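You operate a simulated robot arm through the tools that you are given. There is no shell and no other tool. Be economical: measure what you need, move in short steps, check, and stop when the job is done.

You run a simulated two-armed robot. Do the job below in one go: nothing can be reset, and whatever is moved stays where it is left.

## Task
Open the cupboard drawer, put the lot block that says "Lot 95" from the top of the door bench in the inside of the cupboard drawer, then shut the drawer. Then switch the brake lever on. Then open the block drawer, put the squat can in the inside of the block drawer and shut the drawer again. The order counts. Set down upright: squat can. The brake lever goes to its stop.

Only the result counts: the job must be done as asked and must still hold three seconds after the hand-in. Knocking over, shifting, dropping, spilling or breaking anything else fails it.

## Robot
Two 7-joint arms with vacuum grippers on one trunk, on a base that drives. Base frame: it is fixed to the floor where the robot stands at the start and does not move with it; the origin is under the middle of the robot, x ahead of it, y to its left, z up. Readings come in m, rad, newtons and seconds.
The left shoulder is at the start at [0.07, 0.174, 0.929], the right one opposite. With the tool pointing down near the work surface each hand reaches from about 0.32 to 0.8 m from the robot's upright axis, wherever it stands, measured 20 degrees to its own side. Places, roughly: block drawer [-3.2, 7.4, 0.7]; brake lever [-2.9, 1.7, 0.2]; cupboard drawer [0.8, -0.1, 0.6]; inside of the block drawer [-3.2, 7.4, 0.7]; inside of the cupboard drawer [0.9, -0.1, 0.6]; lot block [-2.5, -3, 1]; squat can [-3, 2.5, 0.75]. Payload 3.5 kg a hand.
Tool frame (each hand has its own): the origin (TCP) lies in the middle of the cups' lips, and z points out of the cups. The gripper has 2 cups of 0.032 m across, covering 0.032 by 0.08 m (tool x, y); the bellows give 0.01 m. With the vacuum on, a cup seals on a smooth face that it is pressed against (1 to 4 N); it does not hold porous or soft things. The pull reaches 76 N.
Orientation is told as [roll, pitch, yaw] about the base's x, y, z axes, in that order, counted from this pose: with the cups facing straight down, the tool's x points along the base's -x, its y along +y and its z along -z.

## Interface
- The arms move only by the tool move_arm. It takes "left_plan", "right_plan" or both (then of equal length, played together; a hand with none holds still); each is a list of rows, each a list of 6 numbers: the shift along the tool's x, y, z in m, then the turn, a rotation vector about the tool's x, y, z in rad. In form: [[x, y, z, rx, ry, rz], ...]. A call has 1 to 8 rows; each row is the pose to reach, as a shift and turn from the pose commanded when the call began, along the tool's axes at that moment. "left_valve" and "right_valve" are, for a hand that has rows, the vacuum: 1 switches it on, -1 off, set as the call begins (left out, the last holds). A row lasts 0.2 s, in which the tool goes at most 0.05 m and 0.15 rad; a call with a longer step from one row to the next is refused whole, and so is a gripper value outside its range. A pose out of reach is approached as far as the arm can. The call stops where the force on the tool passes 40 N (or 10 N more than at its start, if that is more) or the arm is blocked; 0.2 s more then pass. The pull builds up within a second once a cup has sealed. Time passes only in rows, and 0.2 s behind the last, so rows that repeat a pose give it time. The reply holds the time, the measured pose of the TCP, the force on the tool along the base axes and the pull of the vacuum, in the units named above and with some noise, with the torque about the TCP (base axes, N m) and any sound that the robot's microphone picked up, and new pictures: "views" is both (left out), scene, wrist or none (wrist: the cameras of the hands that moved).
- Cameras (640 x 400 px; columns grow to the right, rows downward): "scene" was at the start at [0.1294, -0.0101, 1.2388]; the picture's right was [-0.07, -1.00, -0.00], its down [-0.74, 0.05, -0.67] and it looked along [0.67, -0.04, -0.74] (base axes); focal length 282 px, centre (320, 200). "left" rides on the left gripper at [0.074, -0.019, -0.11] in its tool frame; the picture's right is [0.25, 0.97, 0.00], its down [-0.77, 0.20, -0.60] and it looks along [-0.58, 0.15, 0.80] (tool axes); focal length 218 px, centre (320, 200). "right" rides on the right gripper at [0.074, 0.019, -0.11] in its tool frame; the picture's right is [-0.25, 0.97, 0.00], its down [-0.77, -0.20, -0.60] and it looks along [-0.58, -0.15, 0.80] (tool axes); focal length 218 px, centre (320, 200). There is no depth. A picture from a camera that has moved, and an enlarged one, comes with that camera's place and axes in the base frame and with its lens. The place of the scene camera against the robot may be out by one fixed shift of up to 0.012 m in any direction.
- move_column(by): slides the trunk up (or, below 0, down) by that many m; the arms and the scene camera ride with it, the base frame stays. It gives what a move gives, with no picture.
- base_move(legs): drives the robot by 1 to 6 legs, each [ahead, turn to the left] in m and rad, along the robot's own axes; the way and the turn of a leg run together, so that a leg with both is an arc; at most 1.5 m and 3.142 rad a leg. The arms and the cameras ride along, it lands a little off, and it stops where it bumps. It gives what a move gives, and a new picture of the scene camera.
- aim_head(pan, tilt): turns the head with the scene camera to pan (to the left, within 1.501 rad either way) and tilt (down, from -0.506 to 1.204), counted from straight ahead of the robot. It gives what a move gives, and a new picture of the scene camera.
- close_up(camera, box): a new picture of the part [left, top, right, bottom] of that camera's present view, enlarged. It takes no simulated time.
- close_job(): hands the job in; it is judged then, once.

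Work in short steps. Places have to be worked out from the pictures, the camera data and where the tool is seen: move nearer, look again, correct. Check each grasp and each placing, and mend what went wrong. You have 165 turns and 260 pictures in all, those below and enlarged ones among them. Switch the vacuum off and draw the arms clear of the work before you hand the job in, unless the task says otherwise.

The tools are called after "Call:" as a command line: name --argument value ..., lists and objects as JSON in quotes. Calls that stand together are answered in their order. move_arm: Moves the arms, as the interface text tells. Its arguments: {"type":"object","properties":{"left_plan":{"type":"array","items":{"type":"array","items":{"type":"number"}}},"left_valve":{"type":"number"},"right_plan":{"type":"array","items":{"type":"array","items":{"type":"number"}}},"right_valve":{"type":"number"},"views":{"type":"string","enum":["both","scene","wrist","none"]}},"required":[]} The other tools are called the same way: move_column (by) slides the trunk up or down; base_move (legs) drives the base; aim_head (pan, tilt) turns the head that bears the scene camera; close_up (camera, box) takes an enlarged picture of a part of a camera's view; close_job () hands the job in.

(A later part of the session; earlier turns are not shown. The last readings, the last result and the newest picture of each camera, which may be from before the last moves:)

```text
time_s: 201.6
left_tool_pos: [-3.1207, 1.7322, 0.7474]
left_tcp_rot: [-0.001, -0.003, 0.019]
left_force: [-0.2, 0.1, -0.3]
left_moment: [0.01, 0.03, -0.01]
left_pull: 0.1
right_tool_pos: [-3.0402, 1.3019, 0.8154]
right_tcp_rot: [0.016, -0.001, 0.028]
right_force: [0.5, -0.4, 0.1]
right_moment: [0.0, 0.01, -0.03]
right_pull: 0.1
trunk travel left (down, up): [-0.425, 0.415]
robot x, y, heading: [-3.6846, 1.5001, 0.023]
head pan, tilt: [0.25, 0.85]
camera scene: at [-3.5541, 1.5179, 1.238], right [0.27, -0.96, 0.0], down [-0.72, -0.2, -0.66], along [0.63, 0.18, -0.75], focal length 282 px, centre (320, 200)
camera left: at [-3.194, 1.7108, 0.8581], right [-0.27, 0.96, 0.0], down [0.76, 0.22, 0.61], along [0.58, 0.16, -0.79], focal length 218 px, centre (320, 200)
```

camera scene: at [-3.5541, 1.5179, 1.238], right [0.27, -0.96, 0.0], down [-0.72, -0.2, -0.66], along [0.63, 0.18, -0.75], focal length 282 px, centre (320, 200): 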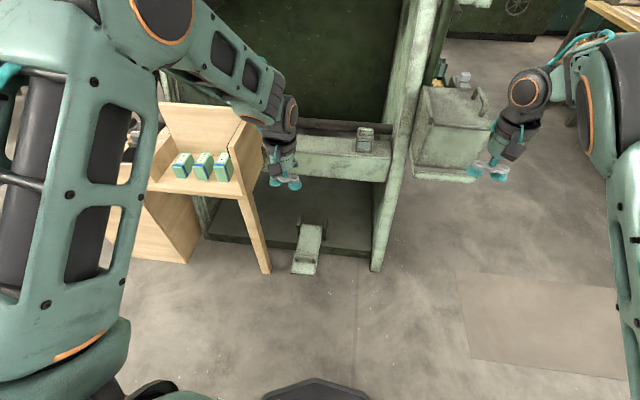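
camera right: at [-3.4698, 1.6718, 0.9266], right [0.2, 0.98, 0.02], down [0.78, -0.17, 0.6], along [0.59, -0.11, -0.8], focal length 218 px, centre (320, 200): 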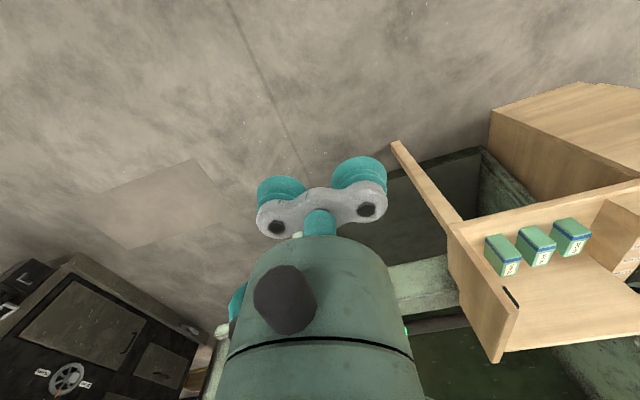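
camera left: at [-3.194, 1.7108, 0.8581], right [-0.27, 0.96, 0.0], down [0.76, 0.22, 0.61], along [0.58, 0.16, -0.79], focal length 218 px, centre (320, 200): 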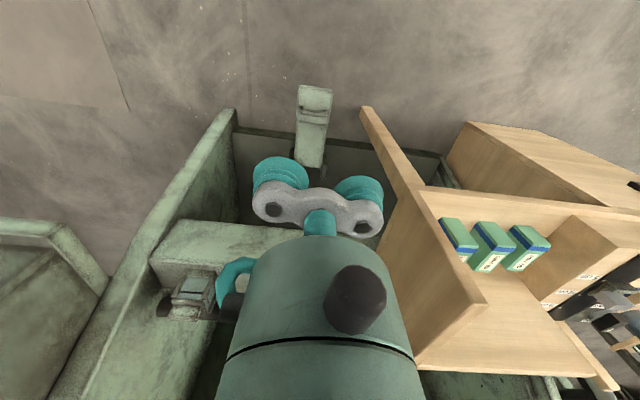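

The desk's front corner is near [-3.12, 1.85, 0.7], close to the forearm. I draw the hand back 0.1 m before lowering the trunk.

Call:
move_arm --left_plan '[[0.04, -0.01, 0, 0, 0, 0], [0.08, -0.02, 0, 0, 0, 0], [0.11, -0.03, 0, 0, 0, 0]]' --views "none"

Call:
move_column --by -0.38

Call:
aim_head --pan 0.35 --tilt 0.6

Call:
move_arm --left_plan '[[0, 0, 0, 0, 0, 0]]' --views "wrist"

```text
time_s: 202.4
left_tool_pos: [-3.231, 1.6986, 0.7482]
left_tcp_rot: [0.0, -0.004, 0.019]
left_force: [0.1, 0.0, -1.5]
left_moment: [0.03, 0.01, -0.01]
left_pull: 0.1
right_tool_pos: [-3.0413, 1.3015, 0.8156]
right_tcp_rot: [0.018, -0.002, 0.027]
right_force: [-0.6, 0.3, -0.1]
right_moment: [0.02, 0.02, -0.03]
right_pull: 0.2
trunk travel left (down, up): [-0.425, 0.415]
robot x, y, heading: [-3.6801, 1.4979, 0.027]
head pan, tilt: [0.25, 0.85]
```

```text
time_s: 206.0
left_tool_pos: [-3.2302, 1.6994, 0.3679]
left_tcp_rot: [-0.002, -0.003, 0.019]
left_force: [0.4, -0.4, 0.3]
left_moment: [0.02, -0.01, 0.0]
left_pull: 0.0
right_tool_pos: [-3.0402, 1.3027, 0.4348]
right_tcp_rot: [0.018, -0.002, 0.027]
right_force: [-0.6, 0.2, -0.3]
right_moment: [-0.02, -0.02, -0.01]
right_pull: 0.1
trunk travel left (down, up): [-0.045, 0.795]
robot x, y, heading: [-3.6817, 1.5025, 0.025]
head pan, tilt: [0.25, 0.85]
```

```text
time_s: 206.8
left_tool_pos: [-3.2296, 1.7002, 0.3684]
left_tcp_rot: [-0.002, -0.004, 0.018]
left_force: [0.3, 0.3, -0.4]
left_moment: [-0.03, -0.04, 0.02]
left_pull: 0.1
right_tool_pos: [-3.0387, 1.3028, 0.4352]
right_tcp_rot: [0.018, 0.001, 0.027]
right_force: [-0.1, -0.2, -0.1]
right_moment: [-0.02, -0.05, 0.04]
right_pull: 0.1
trunk travel left (down, up): [-0.045, 0.795]
robot x, y, heading: [-3.681, 1.5011, 0.027]
head pan, tilt: [0.351, 0.6]
camera scene: at [-3.5475, 1.5298, 0.8788], right [0.37, -0.93, 0.0], down [-0.53, -0.21, -0.82], along [0.77, 0.3, -0.57], focal length 282 px, centre (320, 200)
```

scene: 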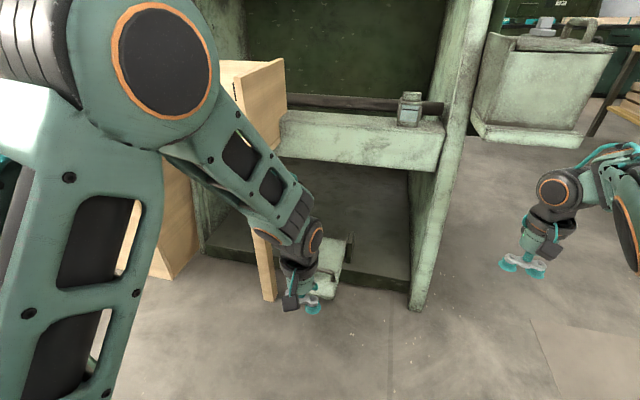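

```text
time_s: 207.2
left_tool_pos: [-3.2308, 1.6987, 0.3691]
left_tcp_rot: [-0.001, -0.002, 0.02]
left_force: [0.7, -0.2, 0.2]
left_moment: [-0.01, 0.03, -0.01]
left_pull: 0.1
right_tool_pos: [-3.0405, 1.3032, 0.4364]
right_tcp_rot: [0.018, 0.0, 0.028]
right_force: [0.0, -0.1, -0.4]
right_moment: [-0.01, 0.02, 0.04]
right_pull: 0.1
trunk travel left (down, up): [-0.045, 0.795]
robot x, y, heading: [-3.6809, 1.5, 0.025]
head pan, tilt: [0.351, 0.6]
camera left: at [-3.3047, 1.6791, 0.478], right [-0.27, 0.96, 0.0], down [0.76, 0.22, 0.61], along [0.58, 0.16, -0.79], focal length 218 px, centre (320, 200)
```

left: 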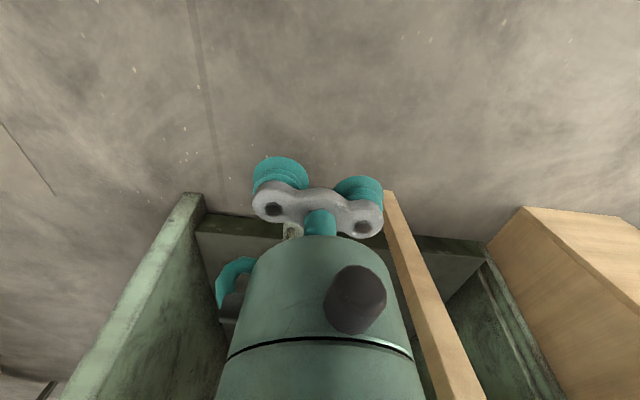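

I move the left hand forward over the treadle's near end at z ≈ 0.27.

Call:
move_arm --left_plan '[[-0.04, 0.005, 0.02, 0, 0, 0], [-0.08, 0.01, 0.04, 0, 0, 0], [-0.12, 0.015, 0.06, 0, 0, 0], [-0.16, 0.022, 0.08, 0, 0, 0], [-0.195, 0.03, 0.1, 0, 0, 0]]'

Call:
close_up --camera "scene" --box '[220, 180, 420, 310]'

```text
time_s: 208.4
left_tool_pos: [-3.0349, 1.7332, 0.2675]
left_tcp_rot: [-0.003, -0.006, 0.018]
left_force: [-0.2, -0.2, 0.7]
left_moment: [-0.02, 0.01, 0.03]
left_pull: 0.1
right_tool_pos: [-3.0403, 1.3027, 0.4355]
right_tcp_rot: [0.017, -0.001, 0.028]
right_force: [0.5, -0.4, 0.4]
right_moment: [-0.01, -0.02, -0.01]
right_pull: 0.1
trunk travel left (down, up): [-0.045, 0.795]
robot x, y, heading: [-3.6805, 1.5042, 0.023]
head pan, tilt: [0.351, 0.6]
camera scene: at [-3.5475, 1.5298, 0.8789], right [0.37, -0.93, 0.0], down [-0.53, -0.21, -0.82], along [0.77, 0.3, -0.57], focal length 282 px, centre (320, 200)
camera left: at [-3.1094, 1.7131, 0.3773], right [-0.27, 0.96, 0.0], down [0.76, 0.22, 0.61], along [0.59, 0.16, -0.79], focal length 218 px, centre (320, 200)
```

scene: 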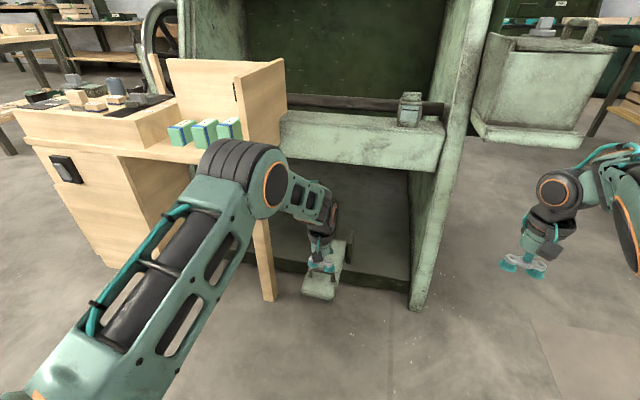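
left: 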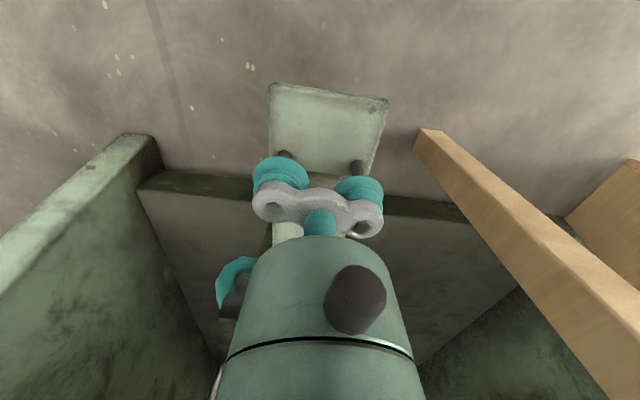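

```text
3.08 times, centred on (320, 245) of scene
camera zoom: at [-3.5475, 1.5298, 0.8789], right [0.37, -0.93, 0.0], down [-0.53, -0.21, -0.82], along [0.77, 0.3, -0.57], focal length 867 px, centre (320, 62)
```

zoom: 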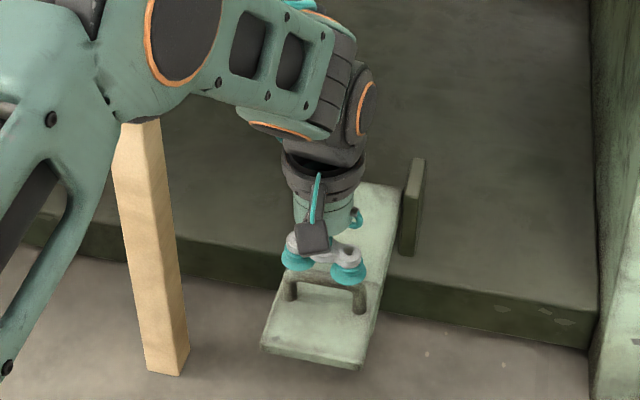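

The pad between handle and near edge lies about [-3.03, 1.738], right under the hand. I descend with vacuum on, in small steps near z = 0.13.

Call:
move_arm --left_plan '[[0, 0.004, 0.04, 0, 0, 0], [0, 0.004, 0.08, 0, 0, 0], [0, 0.004, 0.105, 0, 0, 0], [0, 0.004, 0.115, 0, 0, 0], [0, 0.004, 0.122, 0, 0, 0]]' --left_valve 1 --views "wrist"

Call:
close_up --camera "scene" --box '[220, 180, 420, 310]'

```text
time_s: 209.6
left_tool_pos: [-3.0341, 1.7372, 0.1465]
left_tcp_rot: [-0.002, -0.004, 0.018]
left_force: [-1.2, 0.7, 2.6]
left_moment: [0.0, -0.02, 0.02]
left_pull: 0.1
right_tool_pos: [-3.0407, 1.302, 0.4357]
right_tcp_rot: [0.017, -0.001, 0.028]
right_force: [-0.4, 0.4, -0.2]
right_moment: [-0.03, 0.02, -0.05]
right_pull: 0.0
trunk travel left (down, up): [-0.045, 0.795]
robot x, y, heading: [-3.6795, 1.5004, 0.025]
head pan, tilt: [0.351, 0.6]
camera left: at [-3.1094, 1.7162, 0.2569], right [-0.27, 0.96, 0.0], down [0.76, 0.22, 0.61], along [0.58, 0.16, -0.79], focal length 218 px, centre (320, 200)
```

left: 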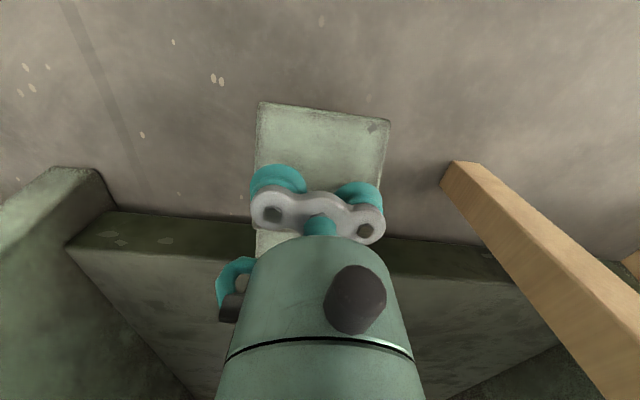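

```text
3.08 times, centred on (320, 245) of scene
camera zoom: at [-3.5477, 1.5297, 0.8789], right [0.37, -0.93, 0.0], down [-0.53, -0.21, -0.83], along [0.77, 0.3, -0.56], focal length 867 px, centre (320, 62)
```

zoom: 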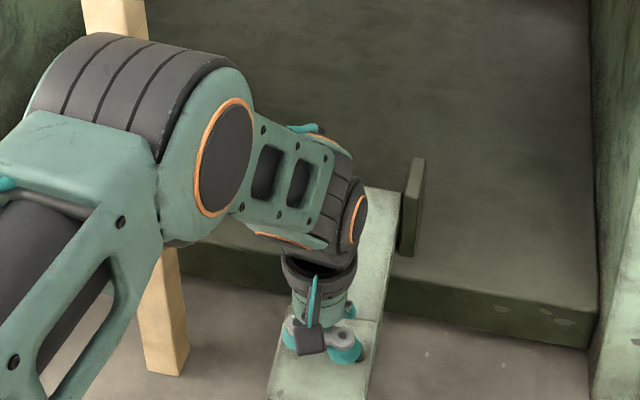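

Light contact (2.6 N) and the treadle's end already sinks. I press on down in steps, watching for the stop.

Call:
move_arm --left_plan '[[0, 0, 0.01, 0, 0, 0], [0, 0, 0.02, 0, 0, 0], [0, 0, 0.03, 0, 0, 0], [0, 0, 0.03, 0, 0, 0]]' --views "wrist"

Call:
close_up --camera "scene" --box '[220, 200, 420, 330]'

```text
time_s: 210.2
left_tool_pos: [-3.0336, 1.7377, 0.1378]
left_tcp_rot: [0.0, -0.009, 0.02]
left_force: [-14.4, -1.3, 30.9]
left_moment: [0.07, -0.47, 0.04]
left_pull: 0.0
right_tool_pos: [-3.0422, 1.3027, 0.4374]
right_tcp_rot: [0.02, -0.003, 0.029]
right_force: [-0.1, 0.1, 0.4]
right_moment: [-0.01, 0.02, 0.03]
right_pull: 0.1
trunk travel left (down, up): [-0.045, 0.795]
robot x, y, heading: [-3.6788, 1.503, 0.024]
head pan, tilt: [0.351, 0.6]
stopped in row 2 (left hand): the force on the tool passed its limit (the readings are from after the stop); the commanded pose is now the measured one
camera left: at [-3.1088, 1.7163, 0.2475], right [-0.27, 0.96, 0.0], down [0.76, 0.22, 0.61], along [0.59, 0.16, -0.79], focal length 218 px, centre (320, 200)
```

left: 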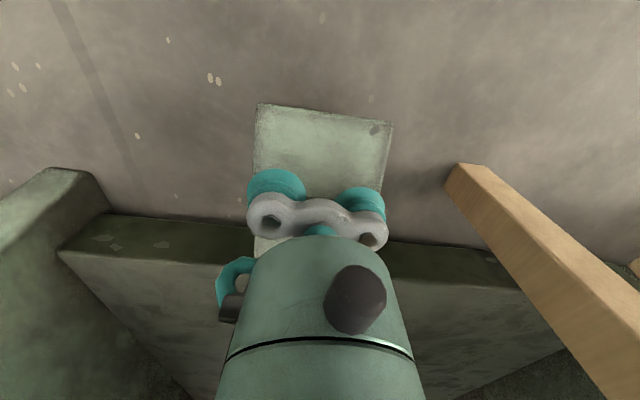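

```text
3.08 times, centred on (320, 265) of scene
camera zoom: at [-3.5507, 1.5289, 0.8799], right [0.37, -0.93, 0.0], down [-0.52, -0.21, -0.83], along [0.77, 0.3, -0.56], focal length 867 px, centre (320, 0)
```

zoom: 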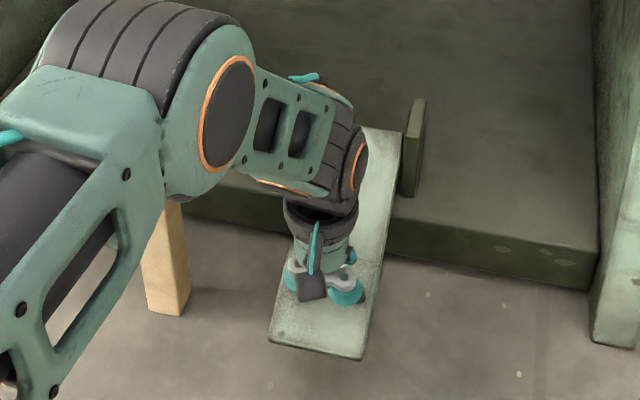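

31 N now with the treadle end about 5 cm lower than before; possibly the stop. I release and rise to check whether it stays.

Call:
move_arm --left_plan '[[0, 0, -0.01, 0, 0, 0], [0, 0, -0.05, 0, 0, 0], [0, 0, -0.09, 0, 0, 0], [0, 0, -0.13, 0, 0, 0]]' --left_valve -1 --views "wrist"

Call:
close_up --camera "scene" --box '[220, 180, 420, 310]'

```text
time_s: 211.2
left_tool_pos: [-3.0356, 1.7375, 0.2637]
left_tcp_rot: [-0.004, -0.003, 0.02]
left_force: [0.1, -0.6, -0.6]
left_moment: [0.01, 0.0, 0.0]
left_pull: 0.0
right_tool_pos: [-3.04, 1.3031, 0.4365]
right_tcp_rot: [0.017, -0.002, 0.027]
right_force: [0.2, -0.6, 0.2]
right_moment: [0.0, 0.01, 0.0]
right_pull: 0.0
trunk travel left (down, up): [-0.045, 0.795]
robot x, y, heading: [-3.6821, 1.5046, 0.029]
head pan, tilt: [0.351, 0.6]
camera left: at [-3.1098, 1.7169, 0.3731], right [-0.27, 0.96, 0.0], down [0.77, 0.22, 0.61], along [0.58, 0.16, -0.8], focal length 218 px, centre (320, 200)
```

left: 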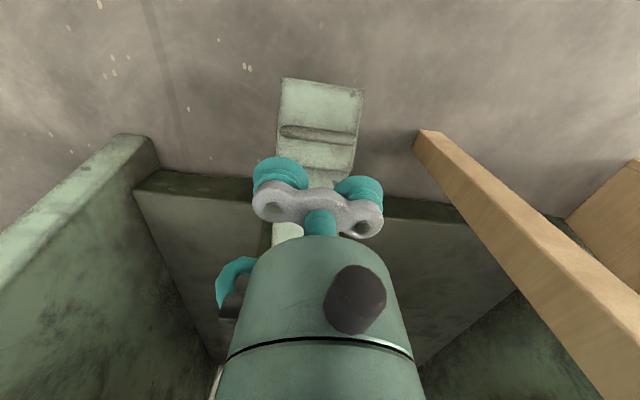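

```text
3.08 times, centred on (320, 245) of scene
camera zoom: at [-3.5477, 1.5299, 0.8788], right [0.37, -0.93, 0.0], down [-0.53, -0.21, -0.82], along [0.77, 0.3, -0.57], focal length 867 px, centre (320, 62)
```

zoom: 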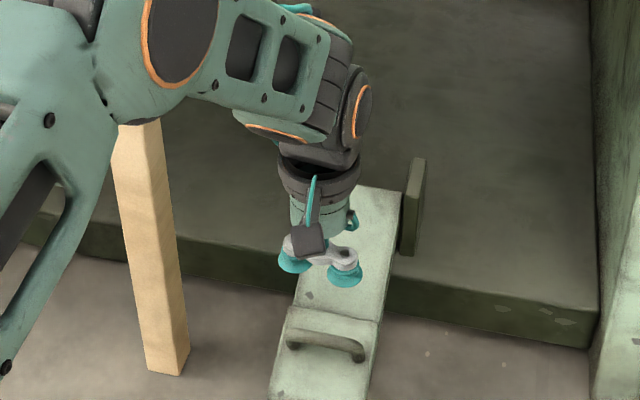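

The treadle stays down. I look at its whole near end to see how far it went.

Call:
close_up --camera "scene" --box '[250, 210, 410, 310]'

```text
4.00 times, centred on (330, 260) of scene
camera zoom: at [-3.5477, 1.5299, 0.8788], right [0.37, -0.93, 0.0], down [-0.53, -0.21, -0.82], along [0.77, 0.3, -0.57], focal length 1127 px, centre (280, -40)
```

zoom: 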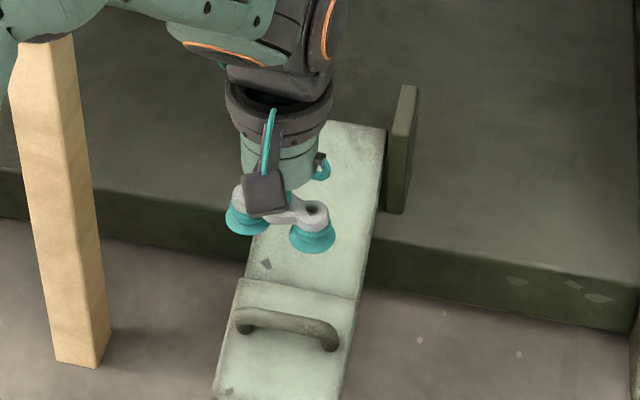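

Call:
aim_head --pan 0.35 --tilt 0.9

Call:
close_up --camera "scene" --box '[240, 110, 400, 210]'

```text
time_s: 212.0
left_tool_pos: [-3.0348, 1.7367, 0.2614]
left_tcp_rot: [-0.004, -0.004, 0.019]
left_force: [-0.3, 0.1, -0.9]
left_moment: [0.02, 0.0, -0.02]
left_pull: 0.2
right_tool_pos: [-3.0401, 1.3034, 0.4353]
right_tcp_rot: [0.019, 0.001, 0.028]
right_force: [-0.8, 0.6, -1.2]
right_moment: [0.01, -0.02, 0.03]
right_pull: 0.2
trunk travel left (down, up): [-0.045, 0.795]
robot x, y, heading: [-3.6809, 1.4988, 0.024]
head pan, tilt: [0.351, 0.901]
camera scene: at [-3.5597, 1.5252, 0.8542], right [0.37, -0.93, 0.0], down [-0.73, -0.29, -0.62], along [0.58, 0.23, -0.78], focal length 282 px, centre (320, 200)
```

scene: 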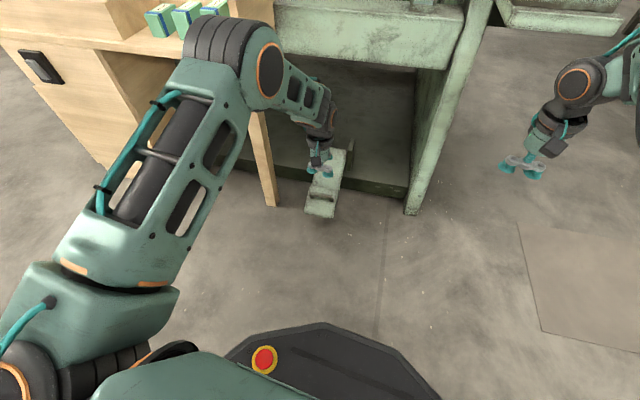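

```text
4.00 times, centred on (320, 160) of scene
camera zoom: at [-3.5597, 1.5252, 0.8542], right [0.37, -0.93, 0.0], down [-0.73, -0.29, -0.62], along [0.58, 0.23, -0.78], focal length 1127 px, centre (320, 360)
```

zoom: 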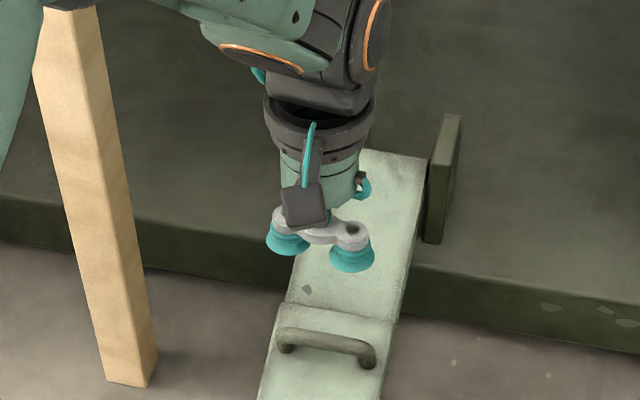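

The end went from z ≈ 0.185 to ≈ 0.11 with little force, then met firm resistance and stays there. I press once more slowly to make sure it is at its stop.

Call:
move_arm --left_plan '[[0, 0, 0.04, 0, 0, 0], [0, 0, 0.08, 0, 0, 0], [0, 0, 0.105, 0, 0, 0], [0, 0, 0.112, 0, 0, 0], [0, 0, 0.117, 0, 0, 0], [0, 0, 0.121, 0, 0, 0], [0, 0, 0.125, 0, 0, 0], [0, 0, 0.129, 0, 0, 0]]' --views "none"

Call:
move_arm --left_plan '[[0, 0, 0.002, 0, 0, 0], [0, 0, 0.004, 0, 0, 0], [0, 0, 0.006, 0, 0, 0]]' --views "wrist"

```text
time_s: 213.8
left_tool_pos: [-3.0349, 1.7371, 0.1383]
left_tcp_rot: [-0.003, -0.007, 0.019]
left_force: [-12.0, -0.1, 25.7]
left_moment: [0.0, -0.36, 0.09]
left_pull: 0.1
right_tool_pos: [-3.0422, 1.3027, 0.4377]
right_tcp_rot: [0.017, -0.002, 0.027]
right_force: [-0.9, 0.6, -0.4]
right_moment: [0.01, -0.01, 0.0]
right_pull: 0.0
trunk travel left (down, up): [-0.045, 0.795]
robot x, y, heading: [-3.6794, 1.4995, 0.025]
head pan, tilt: [0.351, 0.901]
```

```text
time_s: 214.2
left_tool_pos: [-3.0338, 1.736, 0.1385]
left_tcp_rot: [-0.002, -0.011, 0.023]
left_force: [-12.5, -1.4, 28.7]
left_moment: [0.06, -0.35, 0.08]
left_pull: 0.0
right_tool_pos: [-3.041, 1.3038, 0.438]
right_tcp_rot: [0.02, -0.003, 0.028]
right_force: [-0.1, 0.0, -0.6]
right_moment: [-0.01, 0.03, 0.03]
right_pull: 0.1
trunk travel left (down, up): [-0.045, 0.795]
robot x, y, heading: [-3.6839, 1.5009, 0.023]
head pan, tilt: [0.351, 0.901]
stopped in row 1 (left hand): the force on the tool passed its limit (the readings are from after the stop); the commanded pose is now the measured one
camera left: at [-3.1085, 1.7164, 0.2476], right [-0.27, 0.96, 0.0], down [0.76, 0.22, 0.61], along [0.59, 0.16, -0.79], focal length 218 px, centre (320, 200)
```

left: 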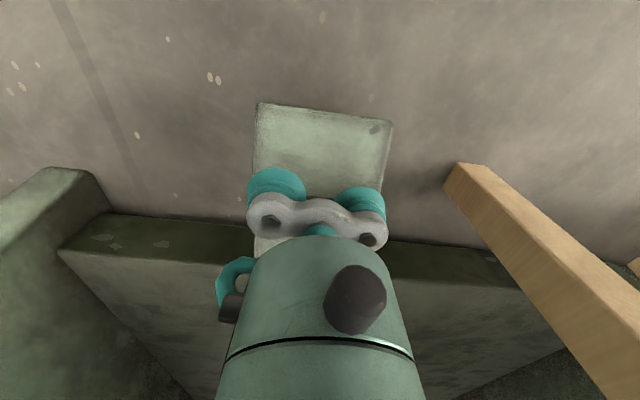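

Firm at the same height: the lever is at its stop. I rise, withdraw backwards and raise the trunk.

Call:
move_arm --left_plan '[[0, 0, -0.03, 0, 0, 0], [0, 0, -0.08, 0, 0, 0], [0, 0, -0.12, 0, 0, 0], [0.04, -0.01, -0.13, 0, 0, 0], [0.09, -0.02, -0.13, 0, 0, 0], [0.14, -0.03, -0.15, 0, 0, 0], [0.19, -0.03, -0.18, 0, 0, 0], [0.2, -0.03, -0.22, 0, 0, 0]]' --views "none"

Call:
base_move --legs '[[-0.5, 0]]'

Call:
move_column --by 0.4

Call:
aim_head --pan 0.4 --tilt 0.55

```text
refused: row 5 steps farther than a row can; nothing moved
```

```text
time_s: 217.1
left_tool_pos: [-3.5345, 1.7256, 0.1331]
left_tcp_rot: [-0.004, -0.005, 0.021]
left_force: [0.4, 0.0, -0.5]
left_moment: [-0.01, 0.03, 0.0]
left_pull: 0.1
right_tool_pos: [-3.5402, 1.2916, 0.436]
right_tcp_rot: [0.018, 0.001, 0.033]
right_force: [-0.5, -0.1, 0.5]
right_moment: [0.0, 0.0, 0.0]
right_pull: 0.1
trunk travel left (down, up): [-0.045, 0.795]
robot x, y, heading: [-4.1778, 1.4822, 0.027]
head pan, tilt: [0.351, 0.901]
camera scene: at [-4.0592, 1.5117, 0.8541], right [0.37, -0.93, 0.0], down [-0.73, -0.29, -0.62], along [0.58, 0.23, -0.78], focal length 282 px, centre (320, 200)
```

scene: 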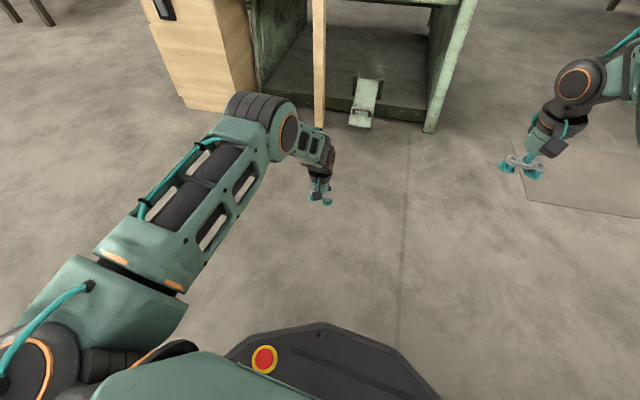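

```text
time_s: 220.9
left_tool_pos: [-3.5348, 1.7227, 0.5332]
left_tcp_rot: [-0.004, -0.005, 0.023]
left_force: [0.6, -0.1, 0.6]
left_moment: [-0.01, 0.02, -0.02]
left_pull: 0.1
right_tool_pos: [-3.5391, 1.2911, 0.8362]
right_tcp_rot: [0.018, -0.001, 0.031]
right_force: [0.1, 0.1, 0.2]
right_moment: [-0.01, -0.02, 0.05]
right_pull: 0.0
trunk travel left (down, up): [-0.445, 0.395]
robot x, y, heading: [-4.1798, 1.4881, 0.033]
head pan, tilt: [0.351, 0.901]
```

```text
time_s: 221.8
left_tool_pos: [-3.5345, 1.7245, 0.5341]
left_tcp_rot: [-0.003, -0.005, 0.023]
left_force: [0.0, -0.1, -0.3]
left_moment: [-0.01, 0.02, 0.01]
left_pull: 0.0
right_tool_pos: [-3.5396, 1.2915, 0.8357]
right_tcp_rot: [0.018, -0.001, 0.031]
right_force: [0.5, 0.3, -0.2]
right_moment: [-0.02, 0.01, -0.02]
right_pull: 0.0
trunk travel left (down, up): [-0.445, 0.395]
robot x, y, heading: [-4.1814, 1.4855, 0.032]
head pan, tilt: [0.4, 0.55]
camera scene: at [-4.0476, 1.521, 1.2833], right [0.42, -0.91, 0.0], down [-0.48, -0.22, -0.85], along [0.77, 0.35, -0.52], focal length 282 px, centre (320, 200)
```

scene: 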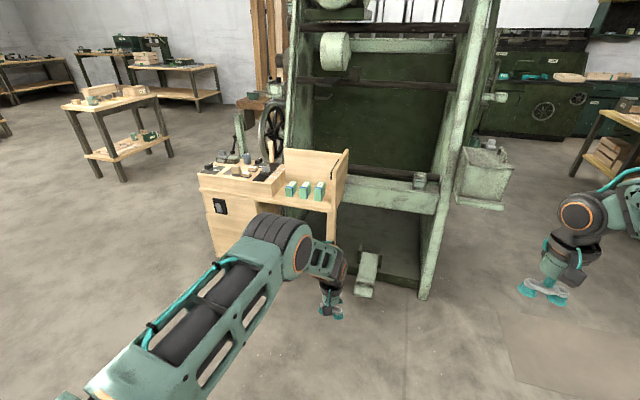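

The arm rows were refused and the base drove back with the hand still low; I must check that the lever remained down and see the desk.

Call:
close_up --camera "scene" --box '[320, 225, 440, 305]'

Call:
close_up --camera "scene" --box '[190, 100, 350, 210]'

```text
5.00 times, centred on (380, 265) of scene
camera zoom: at [-4.0476, 1.521, 1.2833], right [0.42, -0.91, 0.0], down [-0.48, -0.22, -0.85], along [0.77, 0.35, -0.52], focal length 1409 px, centre (20, -125)
```

zoom: 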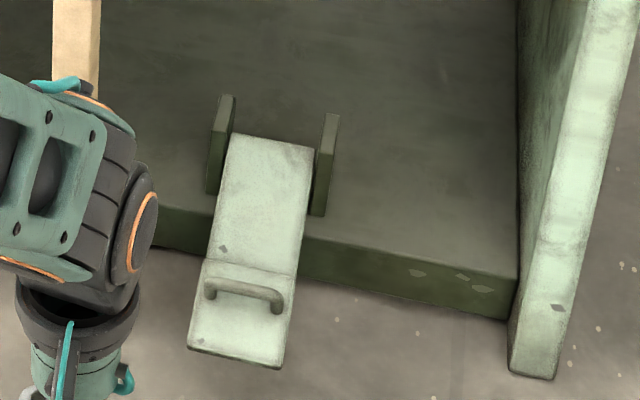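

```text
3.64 times, centred on (270, 155) of scene
camera zoom: at [-4.0476, 1.521, 1.2833], right [0.42, -0.91, 0.0], down [-0.48, -0.22, -0.85], along [0.77, 0.35, -0.52], focal length 1025 px, centre (502, 364)
```

zoom: 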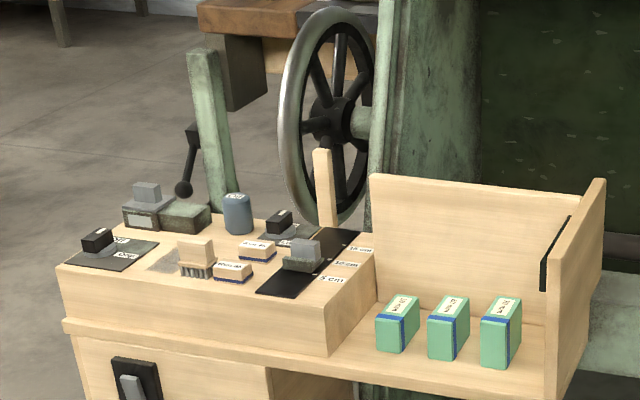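

The lever is still down at its stop. The blue-grey cylinder on the desk near [-3.0, 2.43, 0.73] should be the squat can; I enlarge it.

Call:
close_up --camera "scene" --box '[215, 130, 295, 180]'

```text
8.00 times, centred on (255, 155) of scene
camera zoom: at [-4.0476, 1.521, 1.2833], right [0.42, -0.91, 0.0], down [-0.48, -0.22, -0.85], along [0.77, 0.35, -0.52], focal length 2255 px, centre (840, 560)
```

zoom: 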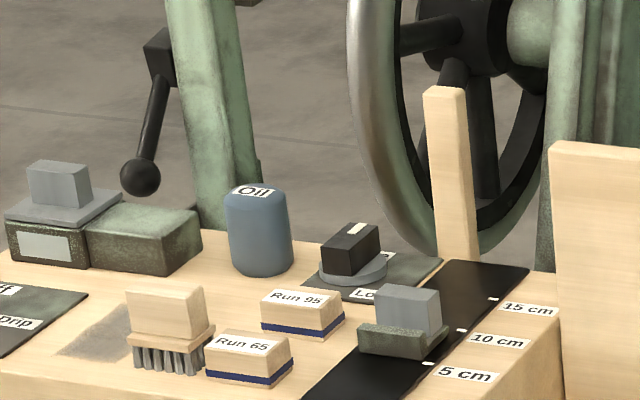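

Labelled "Oil", the can stands near [-3.01, 2.39], base on the desk at z ≈ 0.70. I raise the trunk a little and drive to about [-3.68, 2.65], to take it with the right hand.

Call:
move_column --by 0.14

Call:
base_move --legs '[[0, 1.135], [1.26, 0], [0, -1.14]]'

Call:
aim_head --pan -0.2 --tilt 0.75

```text
time_s: 223.4
left_tool_pos: [-3.5337, 1.7244, 0.6727]
left_tcp_rot: [-0.004, -0.004, 0.022]
left_force: [0.3, 0.1, -0.5]
left_moment: [0.0, -0.04, -0.03]
left_pull: 0.0
right_tool_pos: [-3.5394, 1.2902, 0.9757]
right_tcp_rot: [0.017, 0.001, 0.031]
right_force: [-0.5, -1.1, 0.2]
right_moment: [-0.02, 0.0, 0.01]
right_pull: 0.1
trunk travel left (down, up): [-0.585, 0.255]
robot x, y, heading: [-4.1836, 1.4839, 0.033]
head pan, tilt: [0.4, 0.55]
```

```text
time_s: 235.5
left_tool_pos: [-3.0231, 2.8713, 0.6737]
left_tcp_rot: [-0.003, -0.004, 0.007]
left_force: [0.3, 0.1, 0.0]
left_moment: [0.01, -0.01, 0.0]
left_pull: 0.0
right_tool_pos: [-3.0358, 2.436, 0.974]
right_tcp_rot: [0.018, 0.0, 0.014]
right_force: [-0.2, 0.3, -0.8]
right_moment: [0.01, 0.03, -0.04]
right_pull: 0.1
trunk travel left (down, up): [-0.585, 0.255]
robot x, y, heading: [-3.6729, 2.645, 0.011]
head pan, tilt: [0.4, 0.55]
camera scene: at [-3.5408, 2.6755, 1.4234], right [0.4, -0.92, 0.0], down [-0.48, -0.21, -0.85], along [0.78, 0.34, -0.52], focal length 282 px, centre (320, 200)
```

scene: 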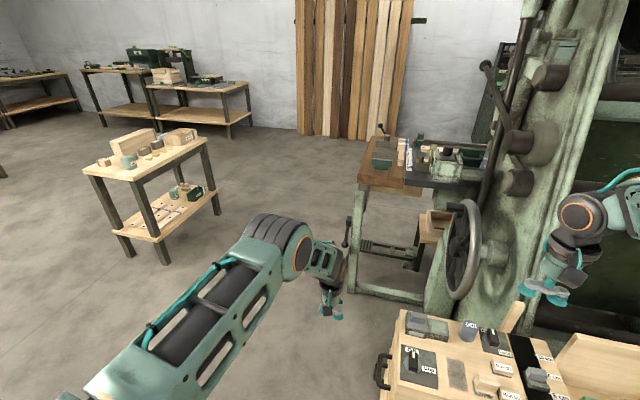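

```text
time_s: 236.5
left_tool_pos: [-3.0241, 2.8707, 0.6747]
left_tcp_rot: [-0.003, -0.006, 0.007]
left_force: [-0.1, -0.7, 0.0]
left_moment: [-0.04, 0.02, -0.05]
left_pull: 0.1
right_tool_pos: [-3.0356, 2.4377, 0.9753]
right_tcp_rot: [0.017, 0.0, 0.015]
right_force: [0.5, 0.4, -0.3]
right_moment: [0.0, 0.0, 0.02]
right_pull: 0.0
trunk travel left (down, up): [-0.585, 0.255]
robot x, y, heading: [-3.6715, 2.6412, 0.008]
head pan, tilt: [-0.201, 0.75]
camera scene: at [-3.5416, 2.6244, 1.406], right [-0.19, -0.98, 0.0], down [-0.67, 0.13, -0.73], along [0.72, -0.14, -0.68], focal length 282 px, centre (320, 200)
```

scene: 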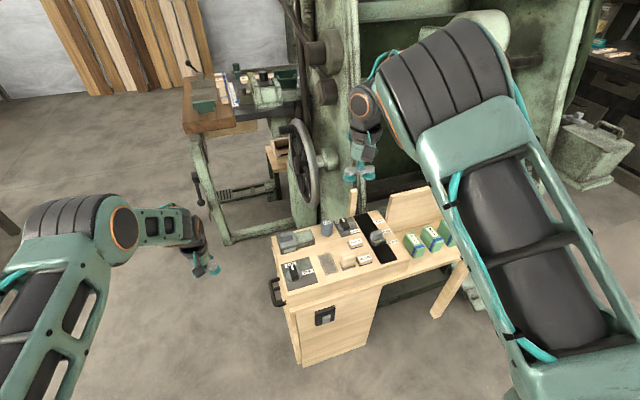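

Call:
close_up --camera "scene" --box '[280, 160, 400, 260]'

Call:
move_arm --right_plan '[[0, 0, 0, 0, 0, 0]]' --views "wrist"

```text
4.00 times, centred on (340, 210) of scene
camera zoom: at [-3.5416, 2.6244, 1.406], right [-0.19, -0.98, 0.0], down [-0.67, 0.13, -0.73], along [0.72, -0.14, -0.68], focal length 1127 px, centre (240, 160)
```

zoom: 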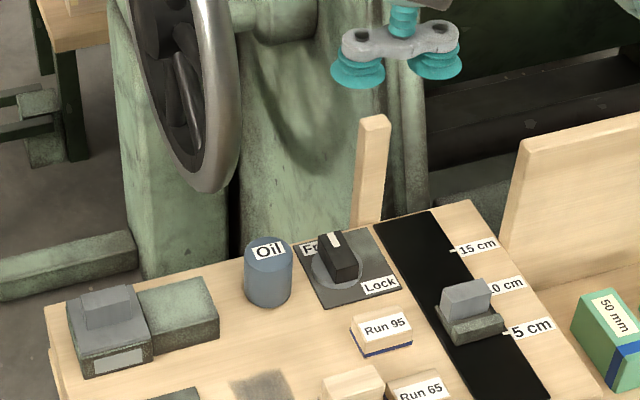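

```text
time_s: 236.9
left_tool_pos: [-3.0236, 2.8704, 0.6755]
left_tcp_rot: [-0.004, -0.005, 0.006]
left_force: [0.3, -0.6, -0.2]
left_moment: [0.0, -0.01, 0.01]
left_pull: 0.0
right_tool_pos: [-3.0365, 2.4367, 0.9746]
right_tcp_rot: [0.018, 0.001, 0.015]
right_force: [-0.3, 1.2, -0.2]
right_moment: [-0.01, -0.01, 0.0]
right_pull: 0.0
trunk travel left (down, up): [-0.585, 0.255]
robot x, y, heading: [-3.6741, 2.6408, 0.009]
head pan, tilt: [-0.201, 0.75]
camera right: at [-3.1093, 2.4553, 1.0866], right [0.24, 0.97, 0.02], down [0.77, -0.2, 0.6], along [0.59, -0.13, -0.8], focal length 218 px, centre (320, 200)
```

right: 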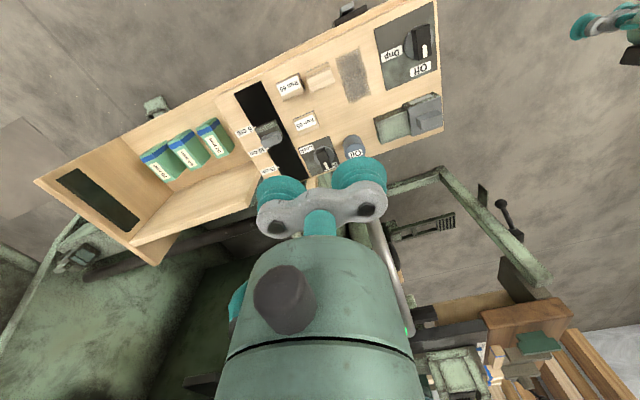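

The can's top is about [-2.95, 2.483, 0.74]; a wooden stick stands behind it to the right. I turn the right tool by 1 rad so that its +y cup leads forward, and come above the can at z ≈ 0.85.

Call:
move_arm --right_plan '[[-0.009, 0.005, 0.01, 0, 0, 0.143], [-0.018, 0.01, 0.02, 0, 0, 0.286], [-0.027, 0.014, 0.04, 0, 0, 0.429], [-0.037, 0.019, 0.06, 0, 0, 0.572], [-0.046, 0.024, 0.08, 0, 0, 0.715], [-0.055, 0.028, 0.1, 0, 0, 0.858], [-0.0645, 0.033, 0.115, 0, 0, 1.0], [-0.0645, 0.033, 0.115, 0, 0, 1.0]]'

Call:
close_up --camera "scene" --box '[280, 160, 400, 260]'

```text
time_s: 238.7
left_tool_pos: [-3.0243, 2.8718, 0.6735]
left_tcp_rot: [-0.004, -0.006, 0.007]
left_force: [-0.7, 0.7, -0.5]
left_moment: [-0.02, -0.02, 0.04]
left_pull: 0.1
right_tool_pos: [-2.9733, 2.473, 0.8615]
right_tcp_rot: [0.01, 0.013, -0.988]
right_force: [-0.8, 1.1, 0.0]
right_moment: [0.02, 0.0, 0.01]
right_pull: 0.0
trunk travel left (down, up): [-0.585, 0.255]
robot x, y, heading: [-3.6762, 2.6418, 0.016]
head pan, tilt: [-0.201, 0.75]
camera scene: at [-3.5421, 2.6243, 1.4061], right [-0.19, -0.98, 0.0], down [-0.67, 0.13, -0.73], along [0.72, -0.14, -0.68], focal length 282 px, centre (320, 200)
camera right: at [-2.9966, 2.5444, 0.9735], right [0.95, 0.32, 0.01], down [0.26, -0.76, 0.59], along [0.19, -0.56, -0.81], focal length 218 px, centre (320, 200)
```

scene: 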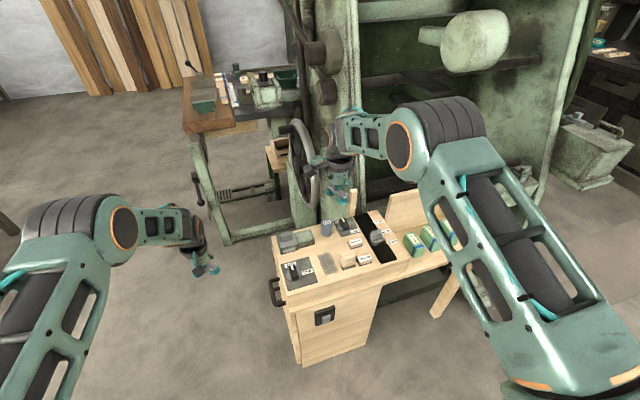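
right: 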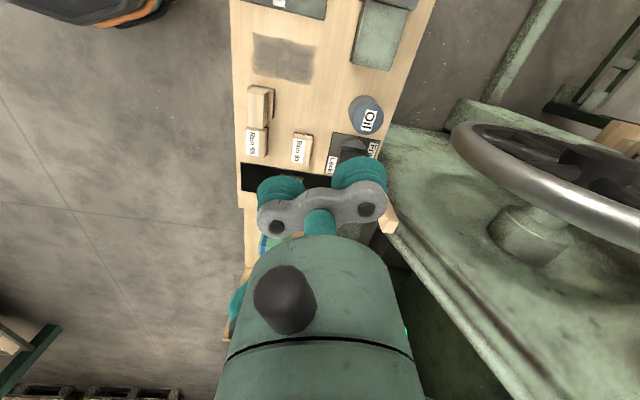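

```text
4.00 times, centred on (340, 210) of scene
camera zoom: at [-3.5421, 2.6243, 1.4061], right [-0.19, -0.98, 0.0], down [-0.67, 0.13, -0.73], along [0.72, -0.14, -0.68], focal length 1127 px, centre (240, 160)
```

zoom: 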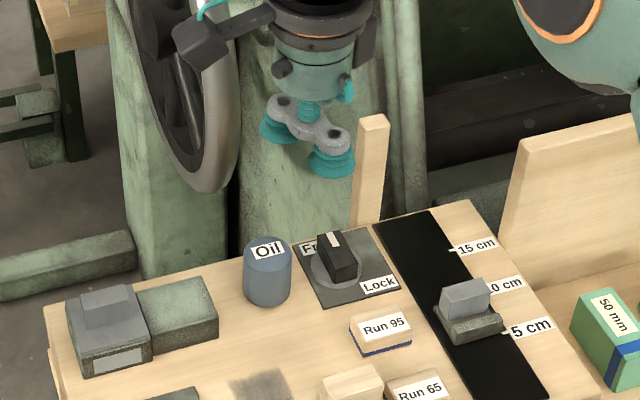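

Refined: can top about [-2.935, 2.498], z ≈ 0.725. I shift 22 mm along the tool's y and lower to z ≈ 0.78.

Call:
move_arm --right_plan '[[0, 0.011, 0.02, 0, 0, 0], [0, 0.022, 0.05, 0, 0, 0], [0, 0.022, 0.08, 0, 0, 0], [0, 0.022, 0.08, 0, 0, 0]]' --views "wrist"

Call:
close_up --camera "scene" --box '[285, 180, 365, 240]'

```text
time_s: 239.7
left_tool_pos: [-3.0249, 2.8705, 0.6751]
left_tcp_rot: [-0.005, -0.007, 0.006]
left_force: [0.4, -0.3, -0.3]
left_moment: [-0.01, 0.03, 0.02]
left_pull: 0.0
right_tool_pos: [-2.955, 2.4867, 0.7814]
right_tcp_rot: [0.012, 0.013, -0.985]
right_force: [0.9, -0.4, 0.5]
right_moment: [-0.03, 0.01, 0.04]
right_pull: 0.1
trunk travel left (down, up): [-0.585, 0.255]
robot x, y, heading: [-3.6716, 2.6444, 0.013]
head pan, tilt: [-0.201, 0.75]
camera right: at [-2.9788, 2.5583, 0.8941], right [0.95, 0.32, 0.01], down [0.26, -0.76, 0.59], along [0.2, -0.56, -0.81], focal length 218 px, centre (320, 200)
```

right: 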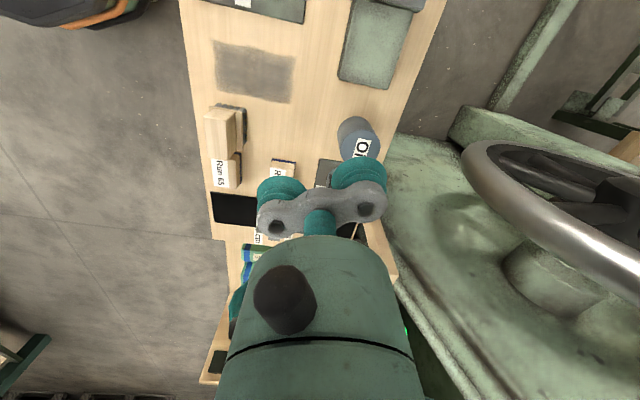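

```text
6.67 times, centred on (325, 210) of scene
camera zoom: at [-3.5421, 2.6245, 1.4061], right [-0.19, -0.98, 0.0], down [-0.67, 0.13, -0.73], along [0.72, -0.14, -0.68], focal length 1879 px, centre (287, 133)
```

zoom: 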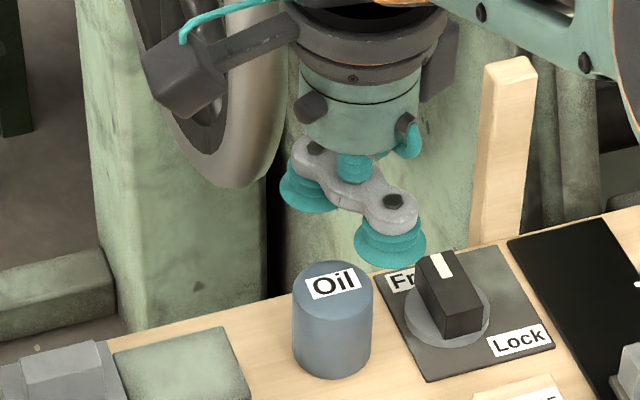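

I correct by about 11 mm (mostly rightwards) and lower to z ≈ 0.745 to compare again.

Call:
move_arm --right_plan '[[-0.006, 0.001, 0.01, 0, 0, 0], [-0.0115, 0.002, 0.025, 0, 0, 0], [-0.0115, 0.002, 0.037, 0, 0, 0], [-0.0115, 0.002, 0.037, 0, 0, 0]]' --right_valve 1 --views "wrist"

Call:
close_up --camera "scene" --box '[285, 180, 365, 240]'

```text
time_s: 240.7
left_tool_pos: [-3.0243, 2.8705, 0.6738]
left_tcp_rot: [-0.002, -0.004, 0.006]
left_force: [-0.7, -0.8, 0.5]
left_moment: [0.01, 0.01, -0.04]
left_pull: 0.1
right_tool_pos: [-2.9456, 2.4796, 0.7451]
right_tcp_rot: [0.01, 0.014, -0.987]
right_force: [-0.5, -0.5, 0.4]
right_moment: [0.01, 0.03, 0.0]
right_pull: 0.1
trunk travel left (down, up): [-0.585, 0.255]
robot x, y, heading: [-3.6723, 2.6457, 0.013]
head pan, tilt: [-0.201, 0.75]
camera right: at [-2.9697, 2.5506, 0.8567], right [0.95, 0.32, 0.01], down [0.26, -0.76, 0.59], along [0.2, -0.56, -0.81], focal length 218 px, centre (320, 200)
```

right: 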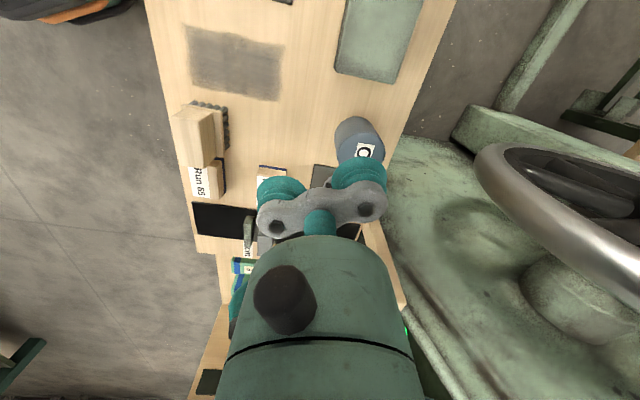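

```text
6.67 times, centred on (325, 210) of scene
camera zoom: at [-3.5418, 2.6243, 1.406], right [-0.19, -0.98, 0.0], down [-0.67, 0.13, -0.73], along [0.72, -0.14, -0.68], focal length 1879 px, centre (287, 133)
```

zoom: 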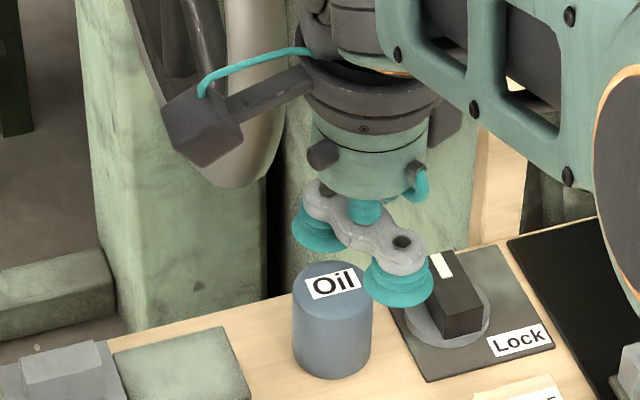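

Call:
close_up --camera "right" --box '[290, 90, 450, 210]'

```text
3.33 times, centred on (370, 150) of right
camera zoom: at [-2.9697, 2.5506, 0.8567], right [0.95, 0.32, 0.01], down [0.26, -0.76, 0.59], along [0.2, -0.56, -0.81], focal length 728 px, centre (153, 367)
```

zoom: 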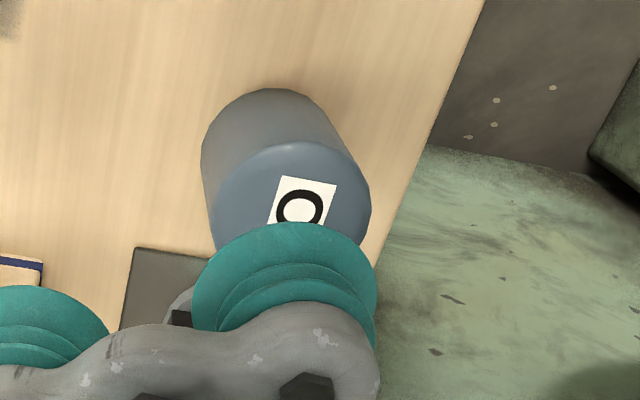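

The disc's size shows the top lower than thought: about [-2.911, 2.487, 0.693]. I correct 16 mm and lower to z ≈ 0.715.

Call:
move_arm --right_plan '[[-0.007, 0.005, 0.0, 0, 0, 0], [-0.013, 0.009, 0.01, 0, 0, 0], [-0.013, 0.009, 0.02, 0, 0, 0], [-0.013, 0.009, 0.029, 0, 0, 0], [-0.013, 0.009, 0.029, 0, 0, 0]]' --views "none"

Call:
close_up --camera "right" --box '[290, 90, 450, 210]'

Call:
close_up --camera "scene" --box '[285, 180, 365, 240]'

```text
time_s: 241.9
left_tool_pos: [-3.0241, 2.871, 0.6741]
left_tcp_rot: [-0.004, -0.006, 0.006]
left_force: [0.6, 0.6, -0.1]
left_moment: [0.02, 0.01, -0.03]
left_pull: 0.0
right_tool_pos: [-2.9366, 2.4747, 0.7168]
right_tcp_rot: [0.011, 0.015, -0.986]
right_force: [0.0, -0.1, 0.5]
right_moment: [-0.01, 0.03, -0.03]
right_pull: 0.1
right hand out of reach, approached as far as the arm can: row 3, 4, 5
trunk travel left (down, up): [-0.585, 0.255]
robot x, y, heading: [-3.673, 2.6419, 0.012]
head pan, tilt: [-0.201, 0.75]
```

```text
3.33 times, centred on (370, 150) of right
camera zoom: at [-2.9607, 2.5457, 0.8285], right [0.95, 0.32, 0.01], down [0.26, -0.76, 0.59], along [0.2, -0.56, -0.81], focal length 728 px, centre (153, 367)
```

zoom: 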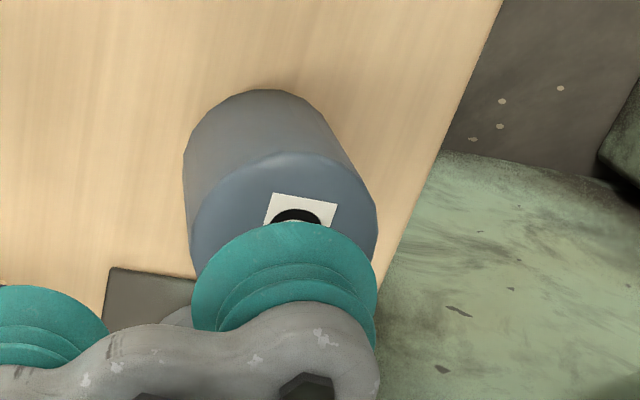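

```text
6.67 times, centred on (325, 210) of scene
camera zoom: at [-3.5417, 2.6243, 1.406], right [-0.19, -0.98, 0.0], down [-0.67, 0.13, -0.73], along [0.72, -0.14, -0.68], focal length 1879 px, centre (287, 133)
```

zoom: 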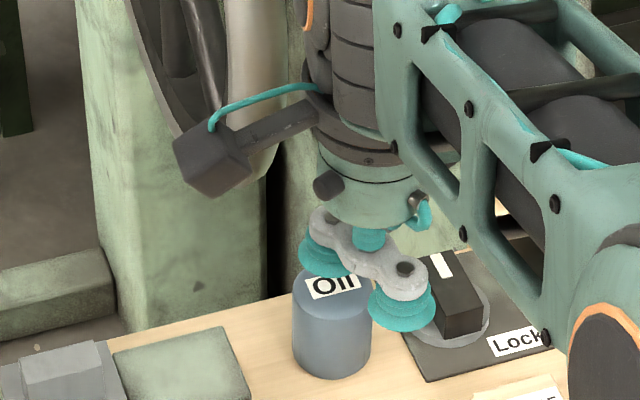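

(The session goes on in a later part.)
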